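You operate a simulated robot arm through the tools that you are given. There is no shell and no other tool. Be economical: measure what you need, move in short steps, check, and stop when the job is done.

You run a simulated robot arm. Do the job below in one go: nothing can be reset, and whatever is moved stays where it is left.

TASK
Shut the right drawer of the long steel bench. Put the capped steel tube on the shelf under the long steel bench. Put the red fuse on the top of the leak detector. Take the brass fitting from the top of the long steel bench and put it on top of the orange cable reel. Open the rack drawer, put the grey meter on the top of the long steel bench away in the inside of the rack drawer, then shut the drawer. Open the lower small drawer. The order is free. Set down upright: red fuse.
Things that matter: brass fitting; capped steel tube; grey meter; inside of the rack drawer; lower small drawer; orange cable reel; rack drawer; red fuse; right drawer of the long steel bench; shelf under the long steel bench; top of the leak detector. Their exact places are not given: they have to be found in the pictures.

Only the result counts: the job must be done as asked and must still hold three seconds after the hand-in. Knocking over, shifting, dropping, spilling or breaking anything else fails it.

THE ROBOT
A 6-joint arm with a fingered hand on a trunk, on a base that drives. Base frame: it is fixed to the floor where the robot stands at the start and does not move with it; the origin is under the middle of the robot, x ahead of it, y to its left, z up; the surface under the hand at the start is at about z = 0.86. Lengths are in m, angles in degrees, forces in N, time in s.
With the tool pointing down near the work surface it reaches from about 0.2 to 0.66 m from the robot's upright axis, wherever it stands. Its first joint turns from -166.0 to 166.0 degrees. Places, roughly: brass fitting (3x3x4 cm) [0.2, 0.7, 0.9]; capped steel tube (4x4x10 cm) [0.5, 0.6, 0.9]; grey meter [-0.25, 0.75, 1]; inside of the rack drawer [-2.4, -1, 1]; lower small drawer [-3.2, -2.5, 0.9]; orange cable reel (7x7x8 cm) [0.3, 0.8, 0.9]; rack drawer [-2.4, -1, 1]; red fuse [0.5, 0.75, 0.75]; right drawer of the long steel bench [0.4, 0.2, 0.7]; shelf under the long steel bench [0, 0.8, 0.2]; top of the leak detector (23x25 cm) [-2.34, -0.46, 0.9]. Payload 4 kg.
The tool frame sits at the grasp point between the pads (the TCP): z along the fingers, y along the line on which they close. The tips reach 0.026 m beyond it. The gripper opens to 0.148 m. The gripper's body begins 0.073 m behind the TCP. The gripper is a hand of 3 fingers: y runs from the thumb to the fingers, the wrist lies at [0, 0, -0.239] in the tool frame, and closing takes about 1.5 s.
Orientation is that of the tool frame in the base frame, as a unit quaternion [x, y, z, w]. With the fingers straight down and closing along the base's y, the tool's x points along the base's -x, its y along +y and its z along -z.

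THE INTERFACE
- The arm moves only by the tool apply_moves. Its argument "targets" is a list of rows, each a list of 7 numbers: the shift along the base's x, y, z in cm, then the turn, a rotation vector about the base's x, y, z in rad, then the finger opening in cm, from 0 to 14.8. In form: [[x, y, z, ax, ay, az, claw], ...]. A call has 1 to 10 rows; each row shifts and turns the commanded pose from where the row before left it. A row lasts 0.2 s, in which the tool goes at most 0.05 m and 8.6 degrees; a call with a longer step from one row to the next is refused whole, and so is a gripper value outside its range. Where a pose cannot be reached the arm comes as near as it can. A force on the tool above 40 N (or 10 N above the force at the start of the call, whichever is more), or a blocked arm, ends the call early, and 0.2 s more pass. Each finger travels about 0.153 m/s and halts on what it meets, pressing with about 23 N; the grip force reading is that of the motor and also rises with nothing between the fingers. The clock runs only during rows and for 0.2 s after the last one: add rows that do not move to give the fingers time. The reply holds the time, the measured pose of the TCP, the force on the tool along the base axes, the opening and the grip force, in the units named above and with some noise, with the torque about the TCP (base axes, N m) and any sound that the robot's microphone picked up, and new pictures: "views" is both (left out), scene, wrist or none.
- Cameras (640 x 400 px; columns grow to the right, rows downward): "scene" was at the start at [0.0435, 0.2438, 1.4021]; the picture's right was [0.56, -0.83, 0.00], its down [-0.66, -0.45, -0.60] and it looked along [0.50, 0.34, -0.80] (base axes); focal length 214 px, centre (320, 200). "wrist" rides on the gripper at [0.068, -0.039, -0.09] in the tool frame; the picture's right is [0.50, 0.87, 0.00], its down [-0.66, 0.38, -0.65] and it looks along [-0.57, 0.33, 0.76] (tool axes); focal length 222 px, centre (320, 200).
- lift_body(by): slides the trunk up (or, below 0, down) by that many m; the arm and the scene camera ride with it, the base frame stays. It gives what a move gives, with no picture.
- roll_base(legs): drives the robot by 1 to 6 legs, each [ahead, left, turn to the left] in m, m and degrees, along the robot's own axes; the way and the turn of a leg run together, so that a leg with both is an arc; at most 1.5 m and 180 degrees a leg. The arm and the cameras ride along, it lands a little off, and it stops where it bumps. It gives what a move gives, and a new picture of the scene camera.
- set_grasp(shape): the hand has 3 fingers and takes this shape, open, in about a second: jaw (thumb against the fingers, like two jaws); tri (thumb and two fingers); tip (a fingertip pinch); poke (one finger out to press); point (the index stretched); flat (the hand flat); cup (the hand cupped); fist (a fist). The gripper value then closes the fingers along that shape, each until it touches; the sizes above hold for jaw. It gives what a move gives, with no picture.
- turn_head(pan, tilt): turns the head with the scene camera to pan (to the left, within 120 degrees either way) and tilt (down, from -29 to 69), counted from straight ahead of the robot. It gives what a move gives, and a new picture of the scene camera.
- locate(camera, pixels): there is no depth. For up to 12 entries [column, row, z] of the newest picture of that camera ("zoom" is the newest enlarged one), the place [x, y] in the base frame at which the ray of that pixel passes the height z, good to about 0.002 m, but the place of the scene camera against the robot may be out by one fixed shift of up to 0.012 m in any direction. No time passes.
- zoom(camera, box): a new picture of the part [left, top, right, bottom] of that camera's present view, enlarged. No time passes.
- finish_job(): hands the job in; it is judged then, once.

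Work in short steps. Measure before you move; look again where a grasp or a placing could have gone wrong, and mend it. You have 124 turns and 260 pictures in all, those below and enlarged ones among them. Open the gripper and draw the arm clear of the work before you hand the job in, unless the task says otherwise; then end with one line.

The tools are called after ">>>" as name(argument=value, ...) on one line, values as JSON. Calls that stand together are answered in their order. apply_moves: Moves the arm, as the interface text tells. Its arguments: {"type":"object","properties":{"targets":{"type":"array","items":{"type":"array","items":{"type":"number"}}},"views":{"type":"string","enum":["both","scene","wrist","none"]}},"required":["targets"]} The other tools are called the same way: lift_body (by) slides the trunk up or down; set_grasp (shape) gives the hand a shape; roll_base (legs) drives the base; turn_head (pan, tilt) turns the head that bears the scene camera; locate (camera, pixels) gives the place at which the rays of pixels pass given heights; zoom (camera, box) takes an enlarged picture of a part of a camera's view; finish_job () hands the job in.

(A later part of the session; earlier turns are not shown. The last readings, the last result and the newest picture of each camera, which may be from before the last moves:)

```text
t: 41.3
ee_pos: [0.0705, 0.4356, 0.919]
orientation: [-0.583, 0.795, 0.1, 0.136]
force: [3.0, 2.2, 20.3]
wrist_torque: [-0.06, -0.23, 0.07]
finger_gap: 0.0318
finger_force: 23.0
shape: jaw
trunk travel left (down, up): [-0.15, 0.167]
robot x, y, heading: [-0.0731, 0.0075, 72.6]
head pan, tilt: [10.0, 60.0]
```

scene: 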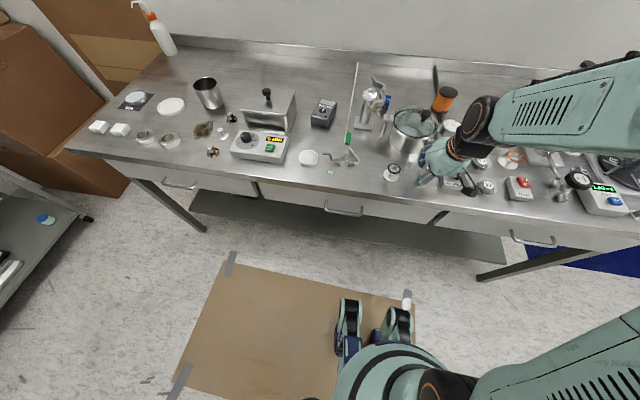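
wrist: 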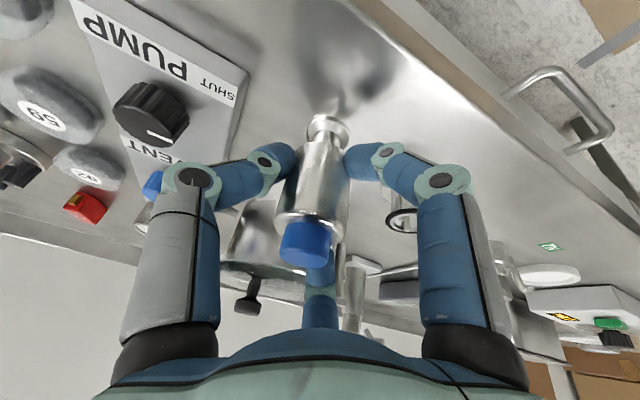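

Contact (20 N). I release gently and rise.

>>> apply_moves(targets=[[0, 0, 0.1, 0, 0, 0, 4], [0, 0, 0, 0, 0, 0, 6], [0, 0, 0, 0, 0, 0, 8], [0, 0, 0, 0, 0, 0, 8], [0, 0, 4, 0, 0, 0, 8], [0, 0, 4, 0, 0, 0, 8], [0, 0, 4, 0, 0, 0, 8], [0, 0, 3, 0, 0, 0, 8]])

>>> zoom(camera="scene", box=[360, 100, 520, 220])

```text
t: 43.1
ee_pos: [0.0694, 0.4373, 1.071]
orientation: [-0.583, 0.795, 0.099, 0.134]
force: [0.9, -0.9, -0.2]
wrist_torque: [-0.02, -0.01, 0.0]
finger_gap: 0.0794
finger_force: 0.0
shape: jaw
trunk travel left (down, up): [-0.15, 0.167]
robot x, y, heading: [-0.0707, 0.0048, 72.6]
head pan, tilt: [10.0, 60.0]
```

scene: 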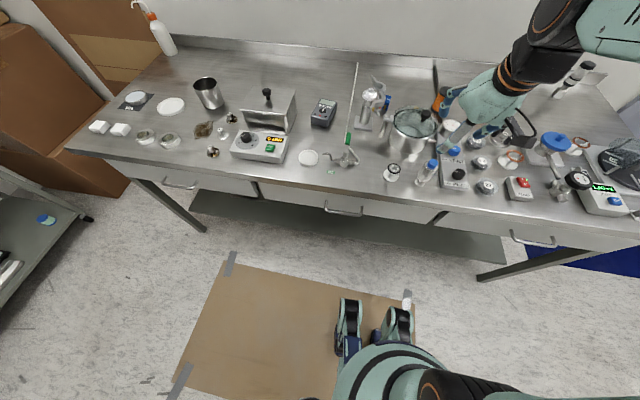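
wrist: 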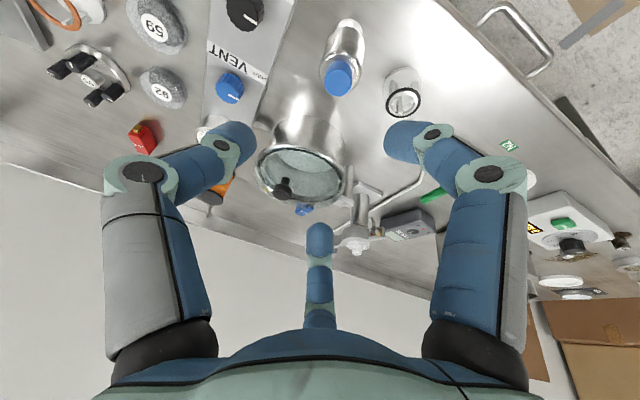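

```text
3.33 times, centred on (440, 160) of scene
```

zoom: 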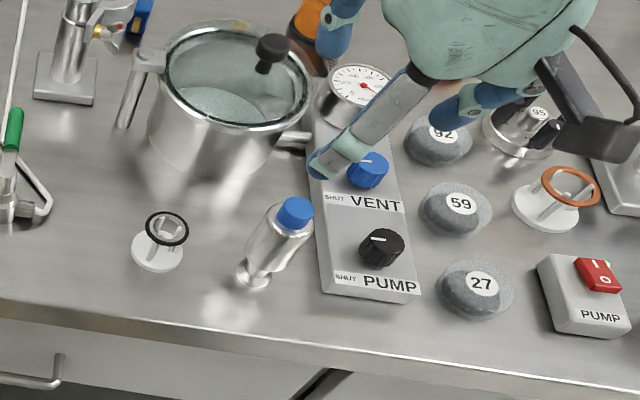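

The tube stands at its new spot. I back the base off 15 cm so the hand hangs in front of the edge, then tilt it to ~55° and lower it.

>>> roll_base(legs=[[-0.15, 0, 0]])

>>> apply_moves(targets=[[0, 0, 0, 0.1166, -0.0356, 0, 8], [0, 0, 0, 0.1166, -0.0356, 0, 8], [0, 0, -3, 0.1166, -0.0356, 0, 8], [0, 0, -4, 0.1166, -0.0356, 0, 8], [0, 0, -4, 0.1166, -0.0356, 0, 8], [0, 0, -3, 0, 0, 0, 8]])

```text
t: 44.5
ee_pos: [0.0269, 0.2969, 1.07]
orientation: [-0.583, 0.795, 0.1, 0.134]
force: [1.0, -0.2, 0.2]
wrist_torque: [0.01, 0.0, -0.02]
finger_gap: 0.0797
finger_force: 0.0
shape: jaw
trunk travel left (down, up): [-0.15, 0.167]
robot x, y, heading: [-0.1129, -0.1319, 72.5]
head pan, tilt: [10.0, 60.0]
```

scene: 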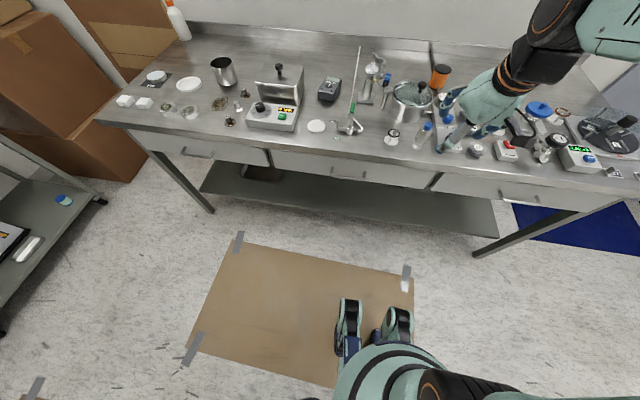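

```text
t: 45.9
ee_pos: [0.0301, 0.2955, 0.9376]
orientation: [-0.526, 0.718, 0.273, 0.364]
force: [-0.3, -0.2, -0.3]
wrist_torque: [0.0, -0.01, -0.01]
finger_gap: 0.0798
finger_force: 0.1
shape: jaw
out of reach, approached as far as the arm can: row 4
trunk travel left (down, up): [-0.15, 0.167]
robot x, y, heading: [-0.1131, -0.1362, 72.7]
head pan, tilt: [10.0, 60.0]
```

scene: 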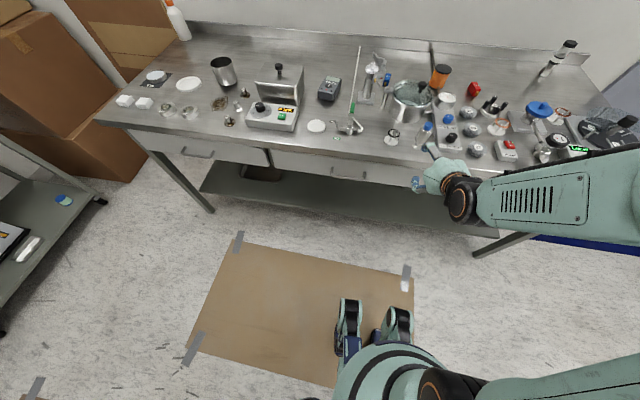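
wrist: 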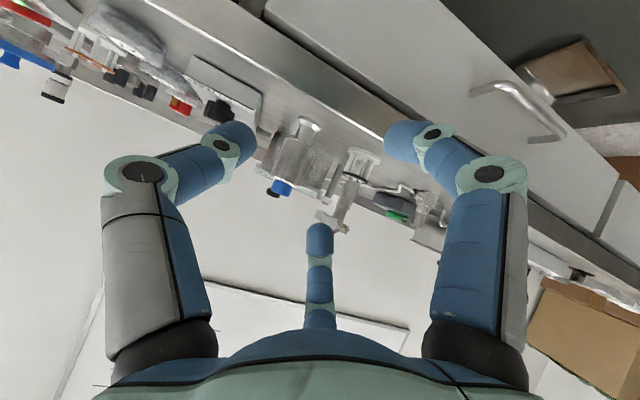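

Aligned: the tube is 14.6 cm straight ahead. I advance at z≈0.93.

>>> apply_moves(targets=[[1.0, 3.5, -0.2, 0, 0, 0, 8], [1.0, 3.5, -0.2, 0, 0, 0, 8], [1.0, 3.5, -0.2, 0, 0, 0, 8], [1.0, 3.5, 0, 0, 0, 0, 8]])

>>> zoom(camera="scene", box=[370, 80, 500, 190])

```text
t: 46.9
ee_pos: [0.0708, 0.4369, 0.9299]
orientation: [-0.526, 0.719, 0.272, 0.364]
force: [-0.1, 0.3, -0.7]
wrist_torque: [0.04, -0.02, -0.02]
finger_gap: 0.0799
finger_force: 0.1
shape: jaw
trunk travel left (down, up): [-0.15, 0.167]
robot x, y, heading: [-0.1164, -0.1293, 72.8]
head pan, tilt: [10.0, 60.0]
```

scene: 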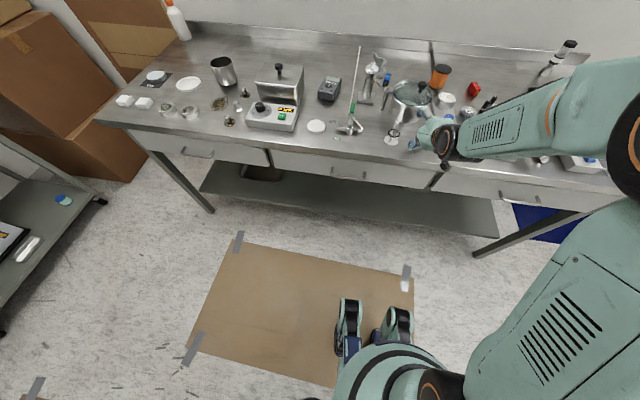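
wrist: 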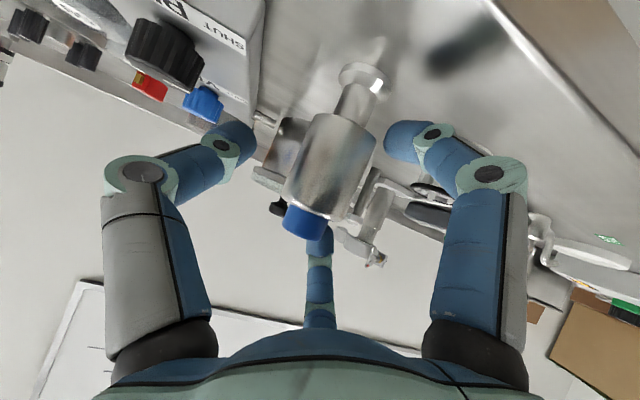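

```text
3.64 times, centred on (435, 135) of scene
```

zoom: 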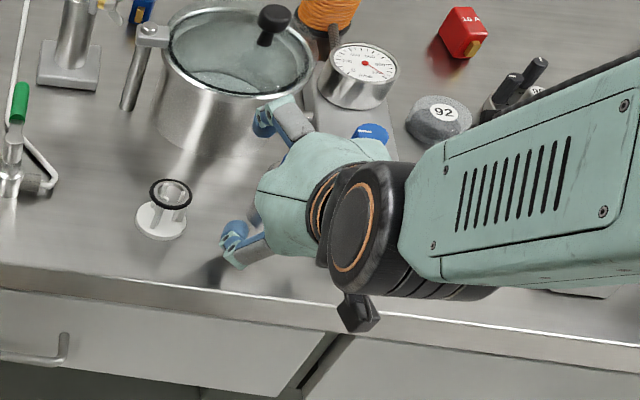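

The tube lies between thumb and fingers, TCP near the top of its body. I close.

>>> apply_moves(targets=[[0, 0, 0, 0, 0, 0, 4], [0, 0, 0, 0, 0, 0, 1], [0, 0, 0, 0, 0, 0, 0], [0, 0, 0, 0, 0, 0, 0], [0, 0, 0, 0, 0, 0, 0]], views="wrist")

```text
t: 48.0
ee_pos: [0.0708, 0.4354, 0.9304]
orientation: [-0.525, 0.719, 0.272, 0.365]
force: [0.5, -0.4, 5.7]
wrist_torque: [-0.06, -0.04, 0.01]
finger_gap: 0.037
finger_force: 22.8
shape: jaw
trunk travel left (down, up): [-0.15, 0.167]
robot x, y, heading: [-0.113, -0.1322, 72.6]
head pan, tilt: [10.0, 60.0]
```

wrist: 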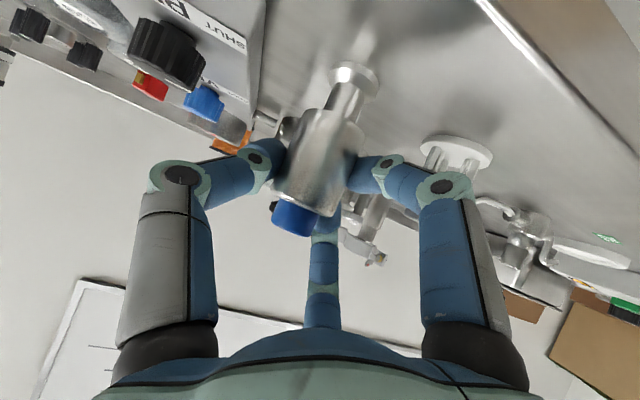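

Gripped at 3.7 cm. I lift 6 cm and look at the tube's attitude.

>>> apply_moves(targets=[[0, 0, 2, 0, 0, 0, 0], [0, 0, 3, 0, 0, 0, 0], [-0.6, -2, 3, 0, 0, 0, 0]])

>>> zoom(camera="scene", box=[370, 80, 500, 190])

```text
t: 48.9
ee_pos: [0.0641, 0.4119, 1.0141]
orientation: [-0.525, 0.72, 0.271, 0.364]
force: [-0.1, -0.5, -1.5]
wrist_torque: [-0.03, 0.04, 0.01]
finger_gap: 0.035
finger_force: 23.1
shape: jaw
trunk travel left (down, up): [-0.15, 0.167]
robot x, y, heading: [-0.1153, -0.1348, 72.8]
head pan, tilt: [10.0, 60.0]
```

scene: 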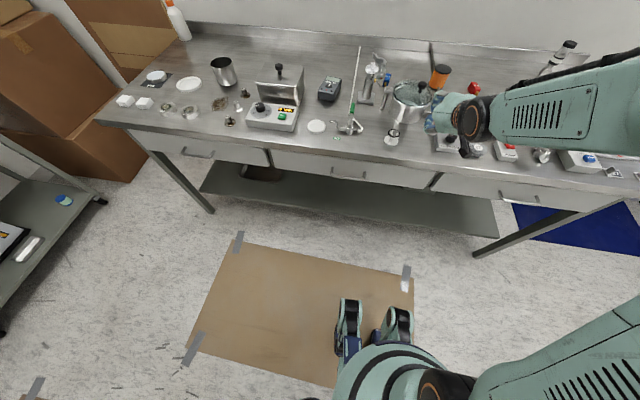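
wrist: 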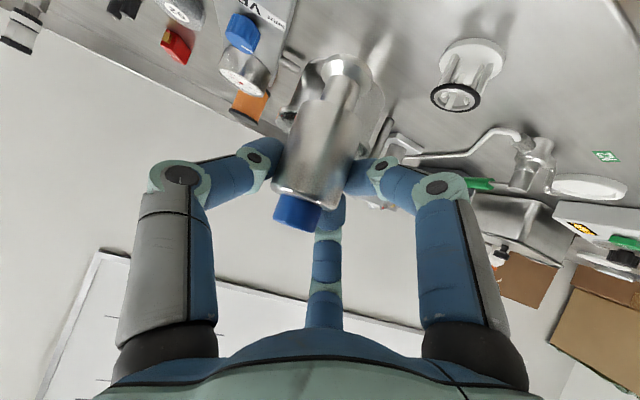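

```text
3.64 times, centred on (435, 135) of scene
```

zoom: 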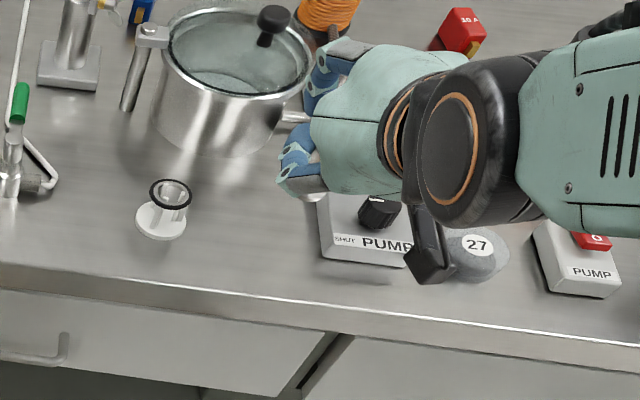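

The tube seems to have pivoted a bit; I zoom into the wrist view to judge it.

>>> zoom(camera="wrist", box=[220, 20, 420, 260])

```text
1.67 times, centred on (320, 140) of wrist
```

zoom: 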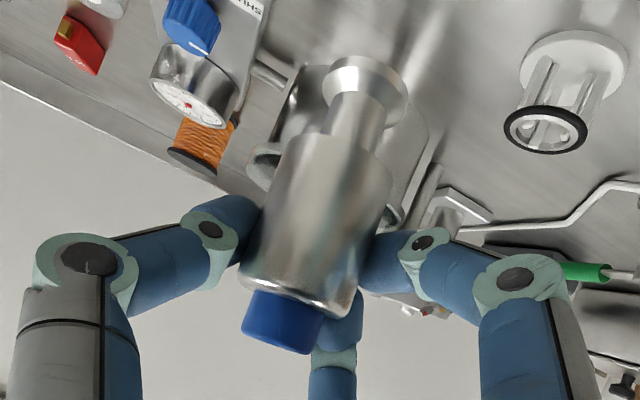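

The tube has swung ~10° at the foot, away from the robot; reducing the hand tilt will right it. I back off 25 cm, lower the trunk, then lower the arm in front of the bench.

>>> roll_base(legs=[[-0.28, 0, 0]])

>>> lift_body(by=-0.15)

>>> apply_moves(targets=[[0, 0, -4.5, -0.0836, 0.0255, 0, 0], [0, 0, -4.5, -0.0836, 0.0255, 0, 0], [0, 0, -4.5, 0, 0, 0, 0], [0, 0, -4.5, 0, 0, 0, 0], [0, 0, -4.5, 0, 0, 0, 0], [0, 0, -4.5, 0, 0, 0, 0], [0, 0, -4.5, 0, 0, 0, 0], [0, 0, -4.5, 0, 0, 0, 0]])

```text
t: 50.6
ee_pos: [0.0056, 0.2196, 1.0036]
orientation: [-0.527, 0.723, 0.267, 0.358]
force: [0.2, -0.3, -2.2]
wrist_torque: [0.0, 0.05, -0.01]
finger_gap: 0.035
finger_force: 23.0
shape: jaw
trunk travel left (down, up): [-0.15, 0.167]
robot x, y, heading: [-0.1773, -0.3418, 72.4]
head pan, tilt: [10.0, 60.0]
stopped in leg 1: the robot was blocked; the commanded pose is now the measured one
```

scene: 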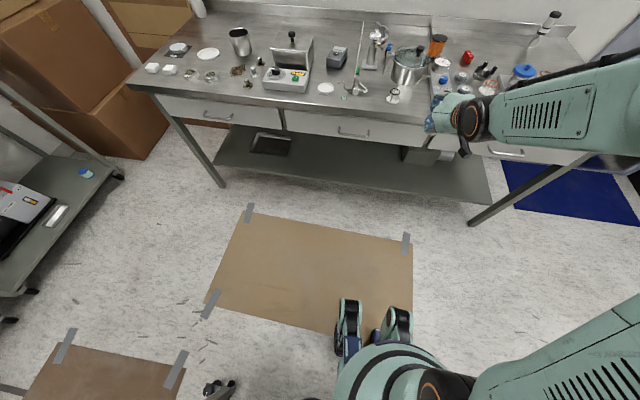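

```text
t: 52.4
ee_pos: [0.0005, 0.2031, 0.8609]
orientation: [-0.527, 0.72, 0.271, 0.362]
force: [-1.3, 0.2, -1.8]
wrist_torque: [-0.01, 0.04, 0.01]
finger_gap: 0.0352
finger_force: 23.6
shape: jaw
trunk travel left (down, up): [0.0, 0.317]
robot x, y, heading: [-0.1772, -0.3434, 72.4]
head pan, tilt: [10.0, 60.0]
```

```text
t: 54.2
ee_pos: [-0.0003, 0.2041, 0.5007]
orientation: [-0.548, 0.749, 0.224, 0.3]
force: [-0.2, -0.1, -1.5]
wrist_torque: [0.04, 0.01, 0.0]
finger_gap: 0.0351
finger_force: 23.2
shape: jaw
trunk travel left (down, up): [0.0, 0.317]
robot x, y, heading: [-0.1817, -0.3467, 72.9]
head pan, tilt: [10.0, 60.0]
```

scene: 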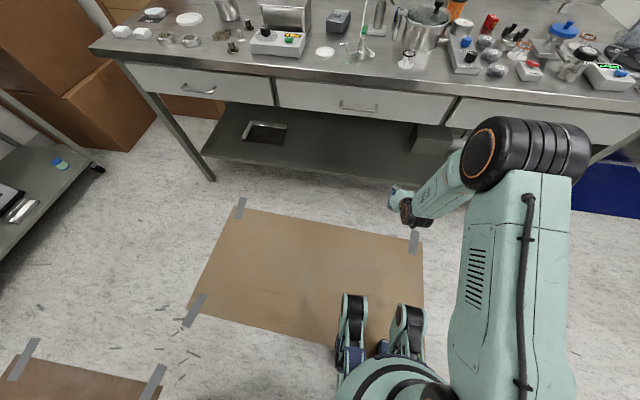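
wrist: 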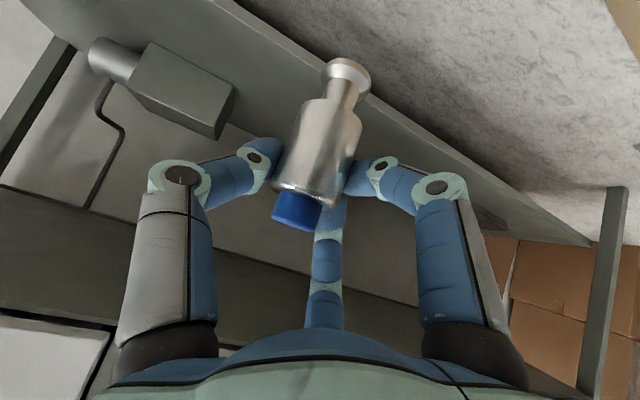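

The tube now looks upright. I check the shelf height by locating its left front corner (px 203,155) at several heights.

>>> locate(camera="scene", pixels=[[203, 155, 0.15], [203, 155, 0.2], [203, 155, 0.25], [203, 155, 0.3], [400, 182, 0.2], [400, 182, 0.25]])

>>> zoom(camera="scene", box=[180, 90, 480, 240])

```text
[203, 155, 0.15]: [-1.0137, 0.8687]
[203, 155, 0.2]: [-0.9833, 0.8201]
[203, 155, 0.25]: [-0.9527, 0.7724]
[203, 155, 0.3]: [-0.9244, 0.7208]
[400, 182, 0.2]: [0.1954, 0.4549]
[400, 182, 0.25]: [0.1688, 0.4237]
```

```text
2.13 times, centred on (330, 165) of scene
```

zoom: 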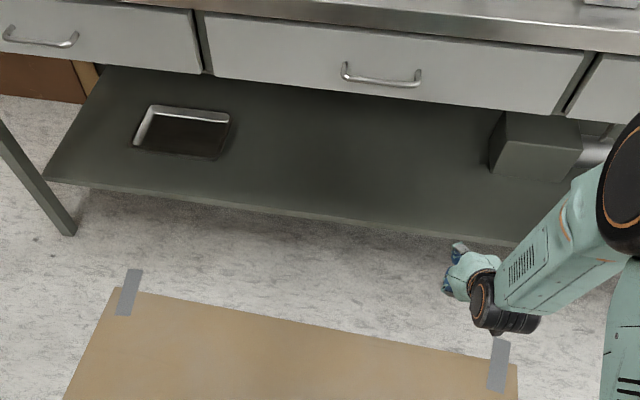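

Shelf height ≈0.20 confirmed; target (0.08,0.54). I lower to z 0.335 and drive forward under the bench.

>>> apply_moves(targets=[[0, 0, -4.2, 0, 0, 0, 0], [0, 0, -4.2, 0, 0, 0, 0], [0, 0, -4.2, 0, 0, 0, 0], [0, 0, -4, 0, 0, 0, 0]], views="none")

>>> roll_base(legs=[[0, 0.022, 0], [0.25, 0, 0]])

```text
t: 55.2
ee_pos: [0.001, 0.2013, 0.3358]
orientation: [-0.547, 0.749, 0.222, 0.3]
force: [0.7, 0.1, -1.2]
wrist_torque: [-0.03, -0.01, 0.01]
finger_gap: 0.0351
finger_force: 23.1
shape: jaw
trunk travel left (down, up): [0.0, 0.317]
robot x, y, heading: [-0.1816, -0.3481, 72.7]
head pan, tilt: [10.0, 60.0]
```

```text
t: 57.5
ee_pos: [0.0538, 0.4448, 0.3351]
orientation: [-0.547, 0.749, 0.223, 0.3]
force: [0.6, 0.2, -2.2]
wrist_torque: [0.01, 0.0, 0.02]
finger_gap: 0.0349
finger_force: 23.1
shape: jaw
trunk travel left (down, up): [0.0, 0.317]
robot x, y, heading: [-0.1289, -0.0997, 72.7]
head pan, tilt: [10.0, 60.0]
```

scene: 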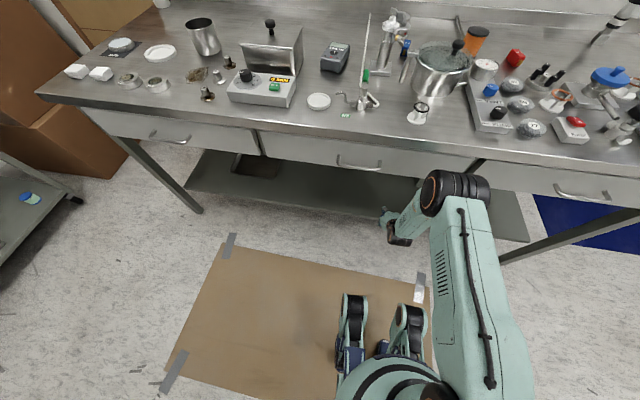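

I extend the arm a further 5 cm and check the elbow's clearance.

>>> apply_moves(targets=[[0.6, 2, 0, 0, 0, 0, 0], [0.6, 2, 0, 0, 0, 0, 0], [0.4, 1, 0, 0, 0, 0, 0]])

>>> zoom(camera="scene", box=[340, 120, 540, 260])

```text
t: 58.3
ee_pos: [0.0707, 0.4938, 0.3366]
orientation: [-0.548, 0.749, 0.223, 0.299]
force: [-0.1, 0.4, -1.7]
wrist_torque: [0.02, 0.01, 0.02]
finger_gap: 0.0348
finger_force: 22.6
shape: jaw
trunk travel left (down, up): [0.0, 0.317]
robot x, y, heading: [-0.1235, -0.1006, 72.7]
head pan, tilt: [10.0, 60.0]
```

scene: 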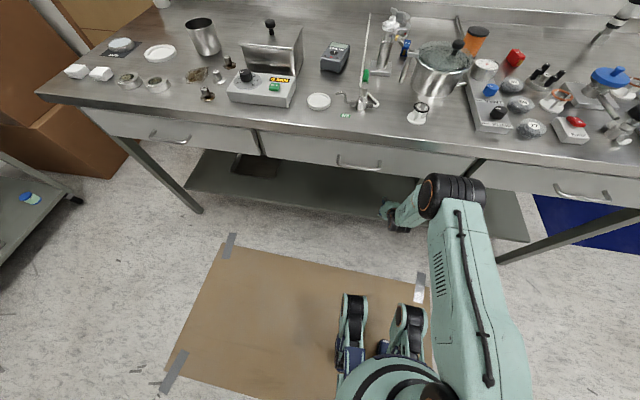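
wrist: 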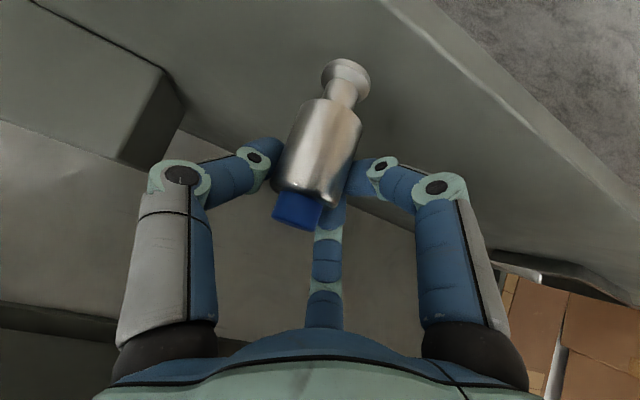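

```text
2.86 times, centred on (440, 190) of scene
```

zoom: 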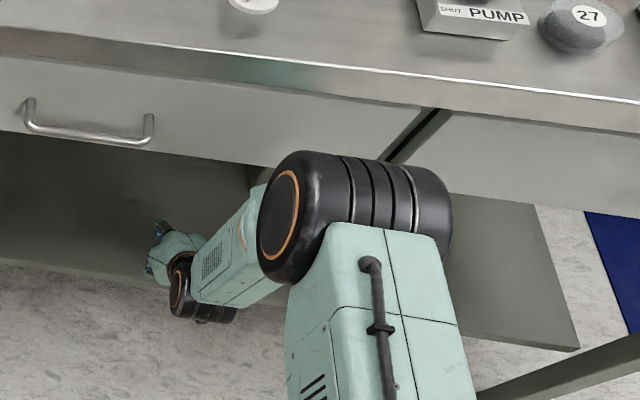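

I locate the foot and the shelf edge in the wrist picture.

>>> locate(camera="wrist", pixels=[[345, 75, 0.27], [430, 55, 0.2], [520, 110, 0.2], [300, 215, 0.37], [385, 5, 0.2]])

```text
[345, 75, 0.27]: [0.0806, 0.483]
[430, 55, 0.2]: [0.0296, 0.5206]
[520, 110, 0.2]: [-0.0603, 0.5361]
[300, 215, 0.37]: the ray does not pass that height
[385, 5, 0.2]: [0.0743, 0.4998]
```

I estimate where the elbow is relative to the drawer fronts.

>>> locate(camera="scene", pixels=[[452, 197, 0.6], [452, 197, 0.7], [452, 197, 0.8], [452, 176, 0.7], [452, 176, 0.8], [395, 222, 0.508], [420, 152, 0.82], [420, 172, 0.7]])

```text
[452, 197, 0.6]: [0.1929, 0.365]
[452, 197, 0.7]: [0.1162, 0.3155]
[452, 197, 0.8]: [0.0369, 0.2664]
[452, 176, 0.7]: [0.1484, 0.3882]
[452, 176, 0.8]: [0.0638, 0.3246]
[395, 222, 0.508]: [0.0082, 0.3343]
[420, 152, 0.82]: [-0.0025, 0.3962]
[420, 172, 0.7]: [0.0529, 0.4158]
```

The elbow is near z 0.78, only ~5 cm from the drawer face, so I back the base 10 cm and reach with a straighter arm instead.

>>> roll_base(legs=[[-0.1, 0, 0]])

>>> apply_moves(targets=[[1, 3.3, 0, 0, 0, 0, 0], [1, 3.3, 0, 0, 0, 0, 0], [1, 3.3, 0, 0, 0, 0, 0], [0.8, 2.6, 0, 0, 0, 0, 0]])

>>> zoom(camera="scene", box=[340, 100, 540, 240])

```text
t: 59.4
ee_pos: [0.0419, 0.401, 0.3364]
orientation: [-0.547, 0.749, 0.223, 0.3]
force: [-0.4, 0.7, -1.5]
wrist_torque: [-0.01, -0.01, -0.02]
finger_gap: 0.0347
finger_force: 23.1
shape: jaw
trunk travel left (down, up): [0.0, 0.317]
robot x, y, heading: [-0.1598, -0.1929, 72.4]
head pan, tilt: [10.0, 60.0]
```

scene: 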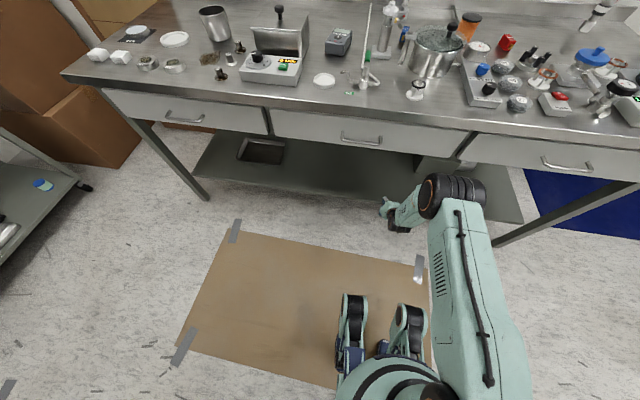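

```text
t: 60.4
ee_pos: [0.0817, 0.5278, 0.3384]
orientation: [-0.546, 0.749, 0.223, 0.301]
force: [-0.4, 0.9, -1.9]
wrist_torque: [0.0, 0.01, 0.01]
finger_gap: 0.0347
finger_force: 23.1
shape: jaw
trunk travel left (down, up): [0.0, 0.317]
robot x, y, heading: [-0.16, -0.1923, 72.5]
head pan, tilt: [10.0, 60.0]
```

scene: 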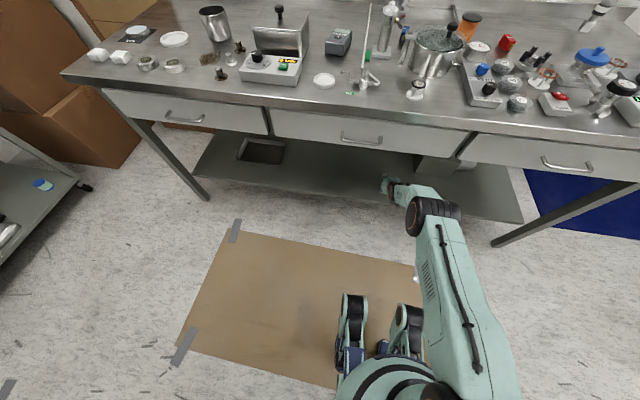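
wrist: 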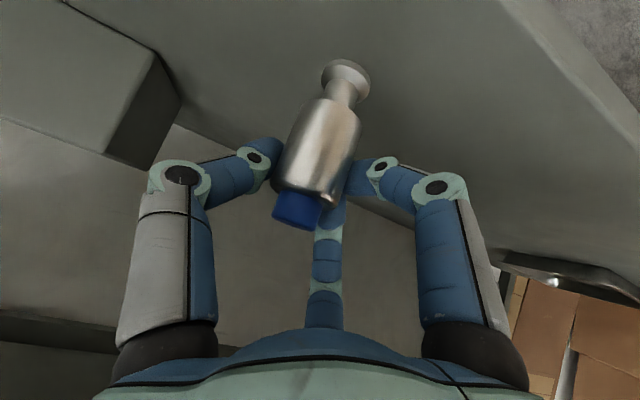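

```text
2.86 times, centred on (440, 170) of scene
```

zoom: 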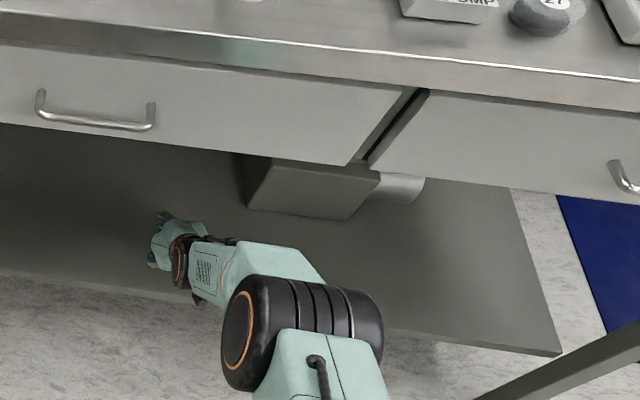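

Good clearance now. I advance 5 cm more and lower slowly until contact.

>>> apply_moves(targets=[[0.8, 2.6, 0, 0, 0, 0, 0], [0.7, 2.3, 0, 0, 0, 0, 0], [0, 0, -2, 0, 0, 0, 0], [0, 0, -2, 0, 0, 0, 0], [0, 0, -1, 0, 0, 0, 0]])

```text
t: 61.6
ee_pos: [0.0741, 0.5598, 0.3272]
orientation: [-0.546, 0.749, 0.223, 0.301]
force: [-0.4, 0.1, -1.8]
wrist_torque: [-0.02, -0.01, 0.03]
finger_gap: 0.0348
finger_force: 23.1
shape: jaw
out of reach, approached as far as the arm can: row 1, 2, 3, 4, 5
trunk travel left (down, up): [0.0, 0.317]
robot x, y, heading: [-0.1562, -0.191, 72.4]
head pan, tilt: [10.0, 60.0]
```

scene: 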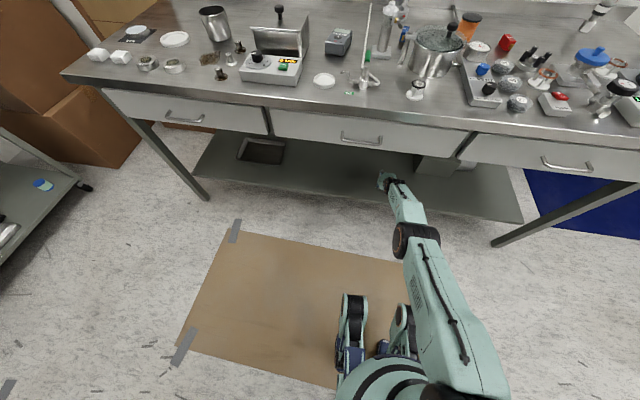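
wrist: 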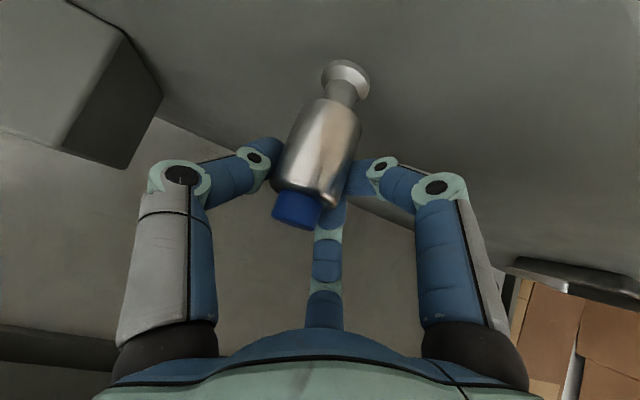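

Reach limit; I roll 7 cm forward and then lower.

>>> roll_base(legs=[[0.07, 0, 0]])

>>> apply_moves(targets=[[0, -2, -2, 0, 0, 0, 0], [0, -2, -1, 0, 0, 0, 0], [0, 0, -1, 0, 0, 0, 0]], views="wrist")

```text
t: 62.6
ee_pos: [0.0948, 0.6253, 0.3271]
orientation: [-0.547, 0.749, 0.223, 0.3]
force: [-1.2, 0.2, -2.3]
wrist_torque: [0.03, 0.04, 0.01]
finger_gap: 0.0351
finger_force: 23.0
shape: jaw
trunk travel left (down, up): [0.0, 0.317]
robot x, y, heading: [-0.1371, -0.128, 72.3]
head pan, tilt: [10.0, 60.0]
```

scene: 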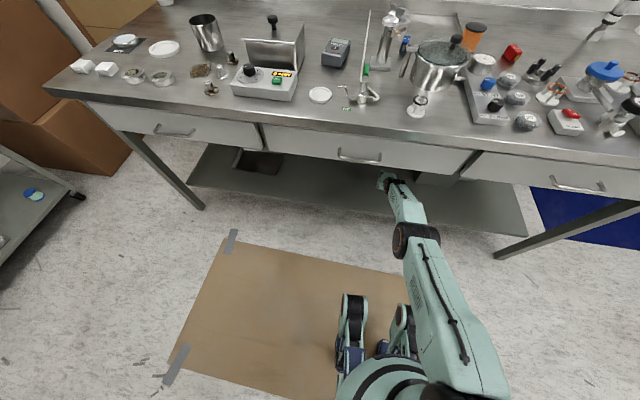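

```text
t: 63.4
ee_pos: [0.0964, 0.5906, 0.2956]
orientation: [-0.546, 0.745, 0.229, 0.307]
force: [4.1, 8.5, 35.7]
wrist_torque: [0.23, -0.76, 0.22]
finger_gap: 0.0352
finger_force: 22.7
shape: jaw
trunk travel left (down, up): [0.0, 0.317]
robot x, y, heading: [-0.1351, -0.1257, 72.4]
head pan, tilt: [10.0, 60.0]
```

wrist: 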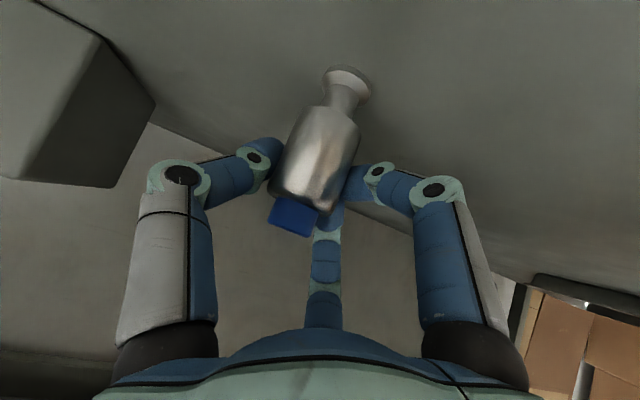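

Contact at 36 N; I relieve it slightly and look at the foot closely before releasing.

>>> apply_moves(targets=[[0, 0, 0.5, 0, 0, 0, 0], [0, 0, 0.1, 0, 0, 0, 0]], views="none")

>>> zoom(camera="wrist", box=[240, 40, 420, 250])

```text
t: 64.0
ee_pos: [0.0944, 0.5849, 0.2951]
orientation: [-0.547, 0.749, 0.223, 0.3]
force: [3.4, 4.3, 16.3]
wrist_torque: [0.16, -0.42, 0.12]
finger_gap: 0.0349
finger_force: 22.9
shape: jaw
trunk travel left (down, up): [0.0, 0.317]
robot x, y, heading: [-0.1359, -0.1278, 72.4]
head pan, tilt: [10.0, 60.0]
```

```text
1.90 times, centred on (330, 145) of wrist
```

zoom: 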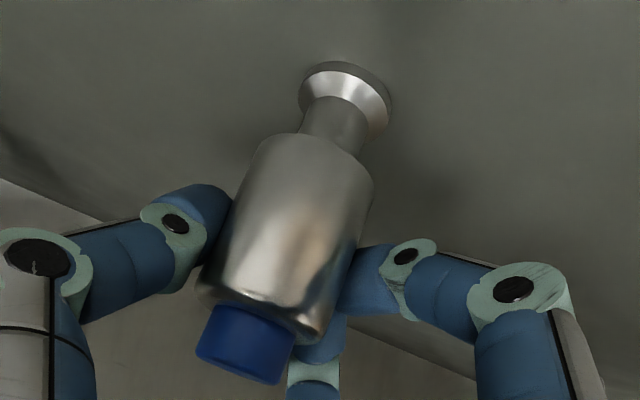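

It looks seated on its foot. I relieve the rest and open slowly.

>>> apply_moves(targets=[[0, 0, 0.3, 0, 0, 0, 0], [0, 0, 0, 0, 0, 0, 3.6], [0, 0, 0, 0, 0, 0, 4.2], [0, 0, 0, 0, 0, 0, 5], [0, 0, 0, 0, 0, 0, 5]], views="wrist")

>>> zoom(camera="wrist", box=[240, 40, 420, 250])

```text
t: 65.2
ee_pos: [0.0962, 0.5851, 0.2949]
orientation: [-0.547, 0.748, 0.224, 0.3]
force: [-0.3, -0.1, -0.5]
wrist_torque: [-0.03, -0.04, -0.01]
finger_gap: 0.0497
finger_force: 0.0
shape: jaw
trunk travel left (down, up): [0.0, 0.317]
robot x, y, heading: [-0.1339, -0.124, 72.2]
head pan, tilt: [10.0, 60.0]
```

wrist: 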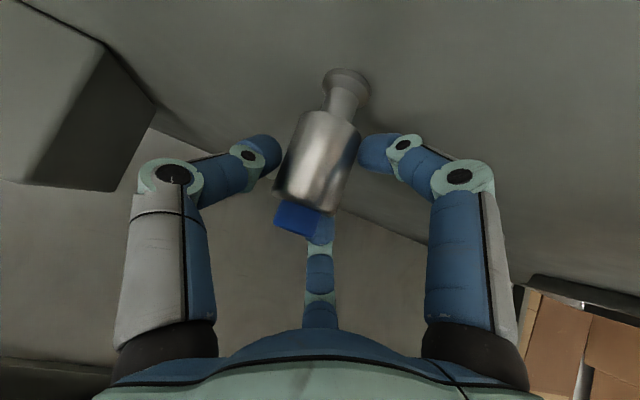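

```text
1.90 times, centred on (330, 145) of wrist
```

zoom: 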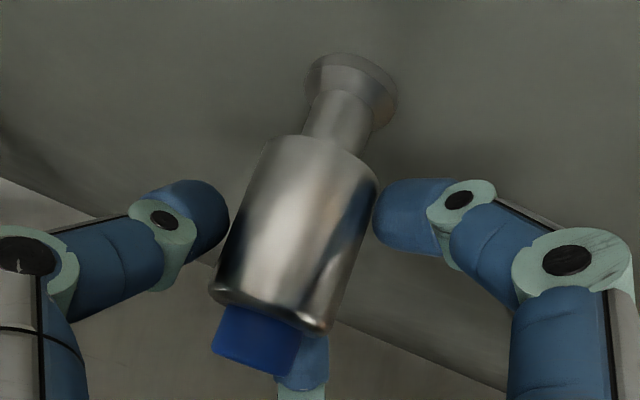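

Free of the pads; I open to 8 cm and check it stands before withdrawing.

>>> apply_moves(targets=[[0, 0, 0, 0, 0, 0, 6], [0, 0, 0, 0, 0, 0, 7], [0, 0, 0, 0, 0, 0, 8], [0, 0, 0, 0, 0, 0, 8]], views="wrist")

```text
t: 66.2
ee_pos: [0.0954, 0.5855, 0.2963]
orientation: [-0.547, 0.749, 0.223, 0.3]
force: [-0.4, 0.8, -1.2]
wrist_torque: [-0.01, -0.02, 0.01]
finger_gap: 0.0795
finger_force: 0.1
shape: jaw
trunk travel left (down, up): [0.0, 0.317]
robot x, y, heading: [-0.1361, -0.1285, 72.5]
head pan, tilt: [10.0, 60.0]
```

wrist: 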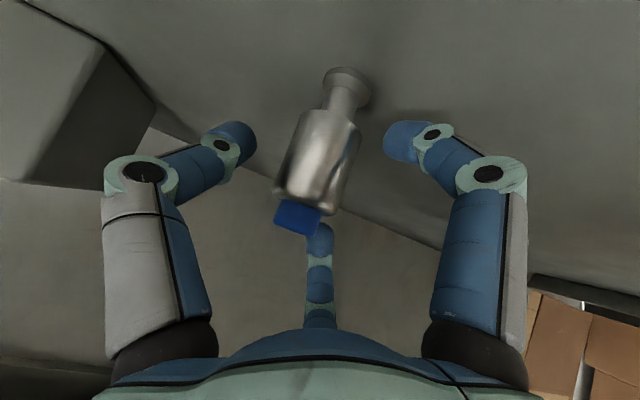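

Standing. I withdraw horizontally the way I approached.

>>> apply_moves(targets=[[-0.6, -2, 0, 0, 0, 0, 8], [-1, -3.3, 0, 0, 0, 0, 8], [-1, -3.3, 0, 0, 0, 0, 8], [-1, -3.3, 0, 0, 0, 0, 8], [-1, -3.3, 0.5, 0, 0, 0, 8], [-1, -3.3, 0.5, 0, 0, 0, 8]])

>>> zoom(camera="scene", box=[340, 120, 460, 220])

```text
t: 67.6
ee_pos: [0.0371, 0.4004, 0.3061]
orientation: [-0.547, 0.748, 0.225, 0.3]
force: [-0.2, 0.3, 0.5]
wrist_torque: [-0.02, 0.0, -0.02]
finger_gap: 0.0795
finger_force: 0.0
shape: jaw
trunk travel left (down, up): [0.0, 0.317]
robot x, y, heading: [-0.1389, -0.1266, 72.4]
head pan, tilt: [10.0, 60.0]
```

scene: 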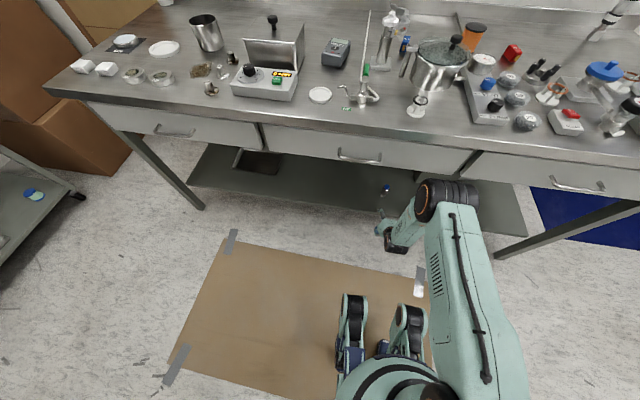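
wrist: 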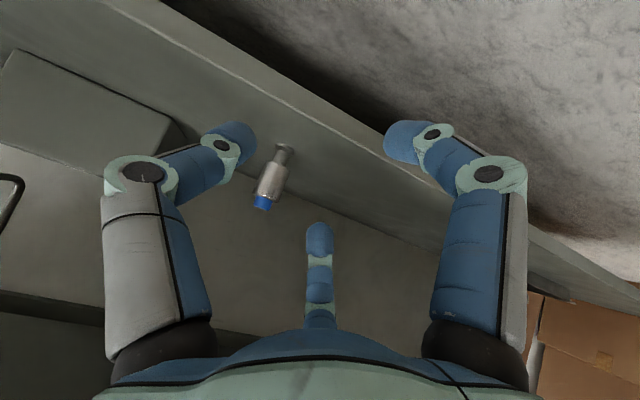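

```text
4.00 times, centred on (400, 170) of scene
```

zoom: 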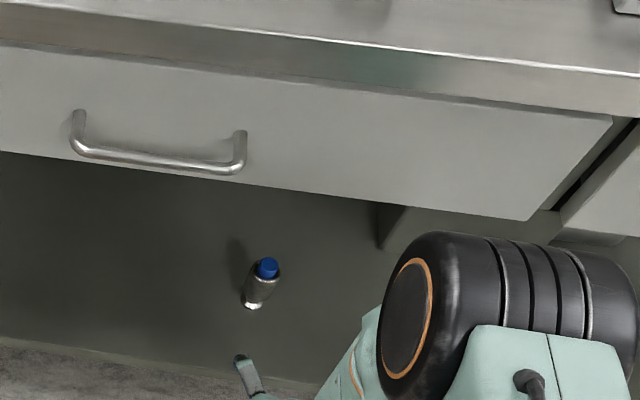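

The tube stands on the shelf (zoom px 262,285). I back off, raise trunk and arm, and return the hand to vertical.

>>> roll_base(legs=[[-0.15, 0, 0]])

>>> lift_body(by=0.15)

>>> apply_moves(targets=[[0, 0, 4.5, 0, 0, 0, 8], [0, 0, 4.5, 0, 0, 0, 8], [0, 0, 4.5, 0, 0, 0, 8], [0, 0, 4.5, -0.105, 0.032, 0, 8], [0, 0, 4.5, -0.105, 0.032, 0, 8], [0, 0, 4.5, -0.105, 0.032, 0, 8], [0, 0, 4.5, -0.105, 0.032, 0, 8], [0, 0, 4.5, -0.105, 0.032, 0, 8], [0, 0, 4.5, -0.105, 0.032, 0, 8], [0, 0, 4.5, -0.105, 0.032, 0, 8]], views="none")

>>> apply_moves(targets=[[0, 0, 4.5, 0, 0, 0, 8], [0, 0, 4.5, 0, 0, 0, 8], [0, 0, 4.5, 0, 0, 0, 8], [0, 0, 4.5, 0, 0, 0, 8], [0, 0, 4.5, 0, 0, 0, 8], [0, 0, 4.5, 0, 0, 0, 8]], views="scene")

```text
t: 69.0
ee_pos: [-0.0067, 0.2568, 0.3065]
orientation: [-0.547, 0.75, 0.223, 0.299]
force: [0.3, -0.3, 0.2]
wrist_torque: [0.01, -0.01, 0.02]
finger_gap: 0.0794
finger_force: 0.0
shape: jaw
trunk travel left (down, up): [0.0, 0.317]
robot x, y, heading: [-0.1803, -0.2704, 72.3]
head pan, tilt: [10.0, 60.0]
```

scene: 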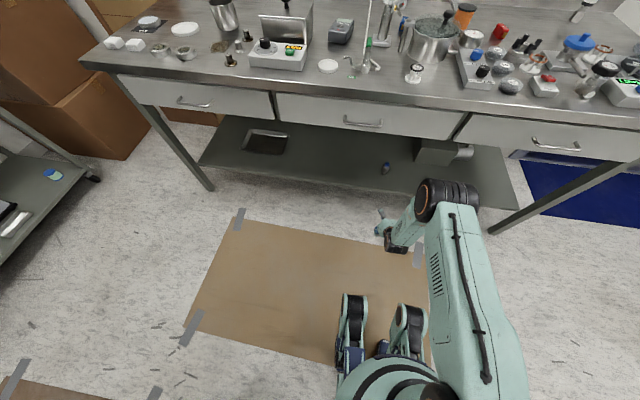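

```text
t: 70.8
ee_pos: [-0.0065, 0.2562, 0.4559]
orientation: [-0.547, 0.749, 0.223, 0.3]
force: [0.1, -0.1, 0.0]
wrist_torque: [-0.02, 0.03, 0.04]
finger_gap: 0.0796
finger_force: 0.0
shape: jaw
trunk travel left (down, up): [-0.15, 0.167]
robot x, y, heading: [-0.1824, -0.2706, 72.3]
head pan, tilt: [10.0, 60.0]
```

```text
t: 73.0
ee_pos: [-0.003, 0.2554, 0.9013]
orientation: [-0.589, 0.808, -0.003, 0.001]
force: [0.2, -0.1, 0.3]
wrist_torque: [0.0, 0.04, 0.02]
finger_gap: 0.08
finger_force: 0.0
shape: jaw
out of reach, approached as far as the arm can: row 6
trunk travel left (down, up): [-0.15, 0.167]
robot x, y, heading: [-0.1812, -0.2659, 72.4]
head pan, tilt: [10.0, 60.0]
```

```text
t: 74.3
ee_pos: [-0.0026, 0.2587, 1.1707]
orientation: [-0.591, 0.807, -0.004, -0.001]
force: [0.1, -0.2, 0.0]
wrist_torque: [0.0, 0.03, 0.02]
finger_gap: 0.0798
finger_force: 0.0
shape: jaw
trunk travel left (down, up): [-0.15, 0.167]
robot x, y, heading: [-0.1815, -0.2715, 72.3]
head pan, tilt: [10.0, 60.0]
```

scene: 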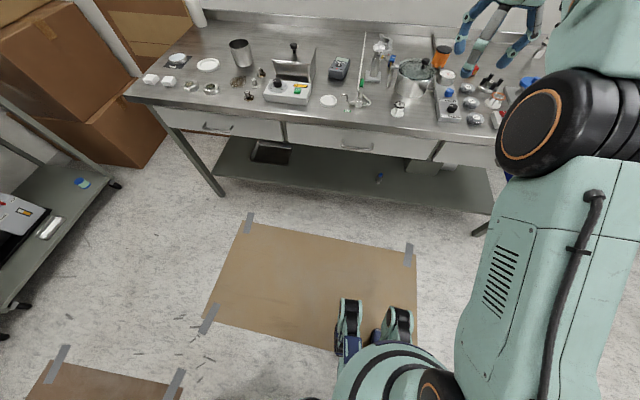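

I drive toward the fitting/reel: right 8 cm, ahead 44 cm.

>>> roll_base(legs=[[0, -0.08, 0.7], [0.36, 0, 0], [0.08, 0, 0]])

>>> zoom(camera="scene", box=[300, 20, 480, 160])

>>> apply_moves(targets=[[0, 0, 0.3, 0, 0, 0, 8]], views="wrist")

```text
t: 78.3
ee_pos: [0.1946, 0.6618, 1.1703]
orientation: [-0.596, 0.803, -0.002, 0.001]
force: [0.3, 0.6, -0.3]
wrist_torque: [-0.04, -0.01, 0.0]
finger_gap: 0.0798
finger_force: 0.0
shape: jaw
trunk travel left (down, up): [-0.15, 0.167]
robot x, y, heading: [0.0241, 0.1309, 73.0]
head pan, tilt: [10.0, 60.0]
```

scene: 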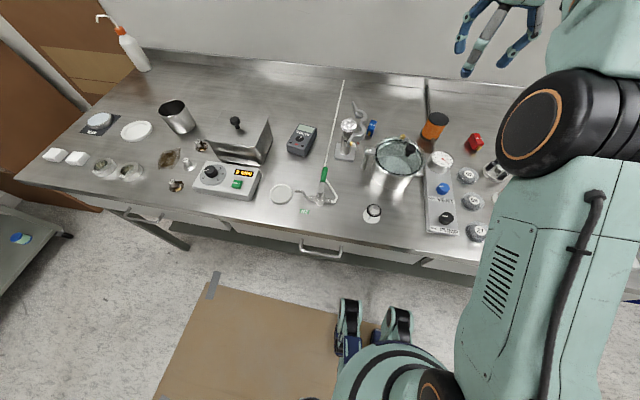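

```text
2.86 times, centred on (390, 90) of scene
```

zoom: 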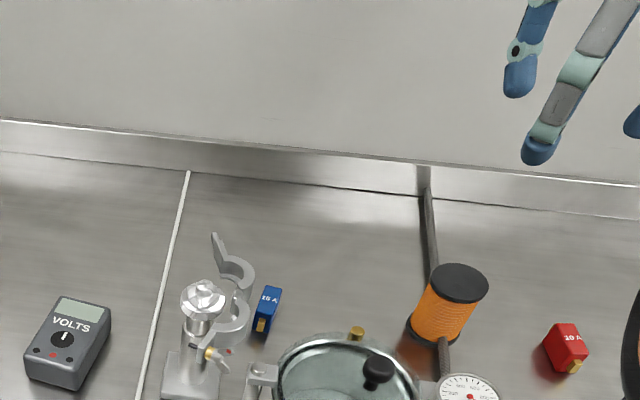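

```text
t: 78.7
ee_pos: [0.1936, 0.6609, 1.174]
orientation: [-0.595, 0.804, -0.002, 0.001]
force: [0.9, -1.3, 0.6]
wrist_torque: [0.01, 0.01, 0.04]
finger_gap: 0.0799
finger_force: 0.0
shape: jaw
trunk travel left (down, up): [-0.15, 0.167]
robot x, y, heading: [0.0208, 0.1296, 73.2]
head pan, tilt: [10.0, 60.0]
```

wrist: 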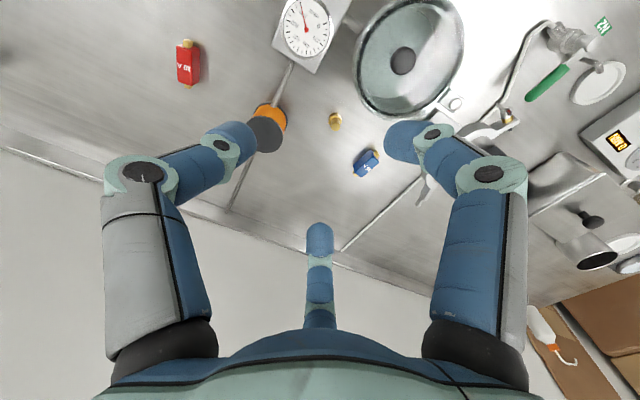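

I measure fitting (335,121), pot rim, reel top and blue fuse.

>>> locate(camera="wrist", pixels=[[335, 121, 0.88], [335, 118, 0.87], [390, 118, 1.0], [360, 70, 1.0], [364, 98, 1.0], [264, 133, 0.945], [448, 40, 1.0], [366, 160, 0.88], [188, 62, 0.88]])

>>> zoom(camera="wrist", box=[230, 60, 430, 190])

```text
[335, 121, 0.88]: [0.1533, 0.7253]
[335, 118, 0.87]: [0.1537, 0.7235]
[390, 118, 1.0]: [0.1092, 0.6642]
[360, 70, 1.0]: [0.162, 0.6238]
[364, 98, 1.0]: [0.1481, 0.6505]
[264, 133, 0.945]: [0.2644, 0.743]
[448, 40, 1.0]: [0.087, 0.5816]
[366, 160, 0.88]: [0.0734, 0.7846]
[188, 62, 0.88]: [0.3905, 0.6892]
```

```text
3.08 times, centred on (330, 125) of wrist
```

zoom: 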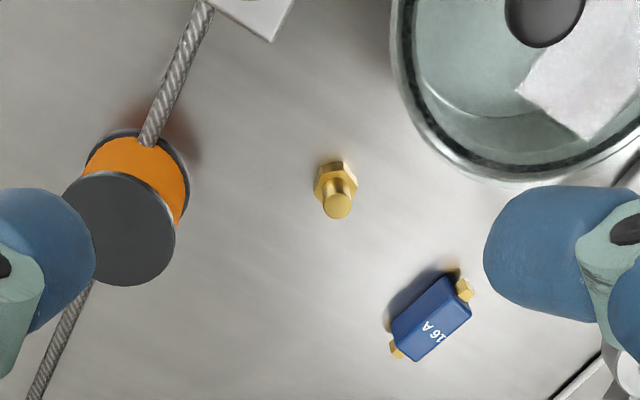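

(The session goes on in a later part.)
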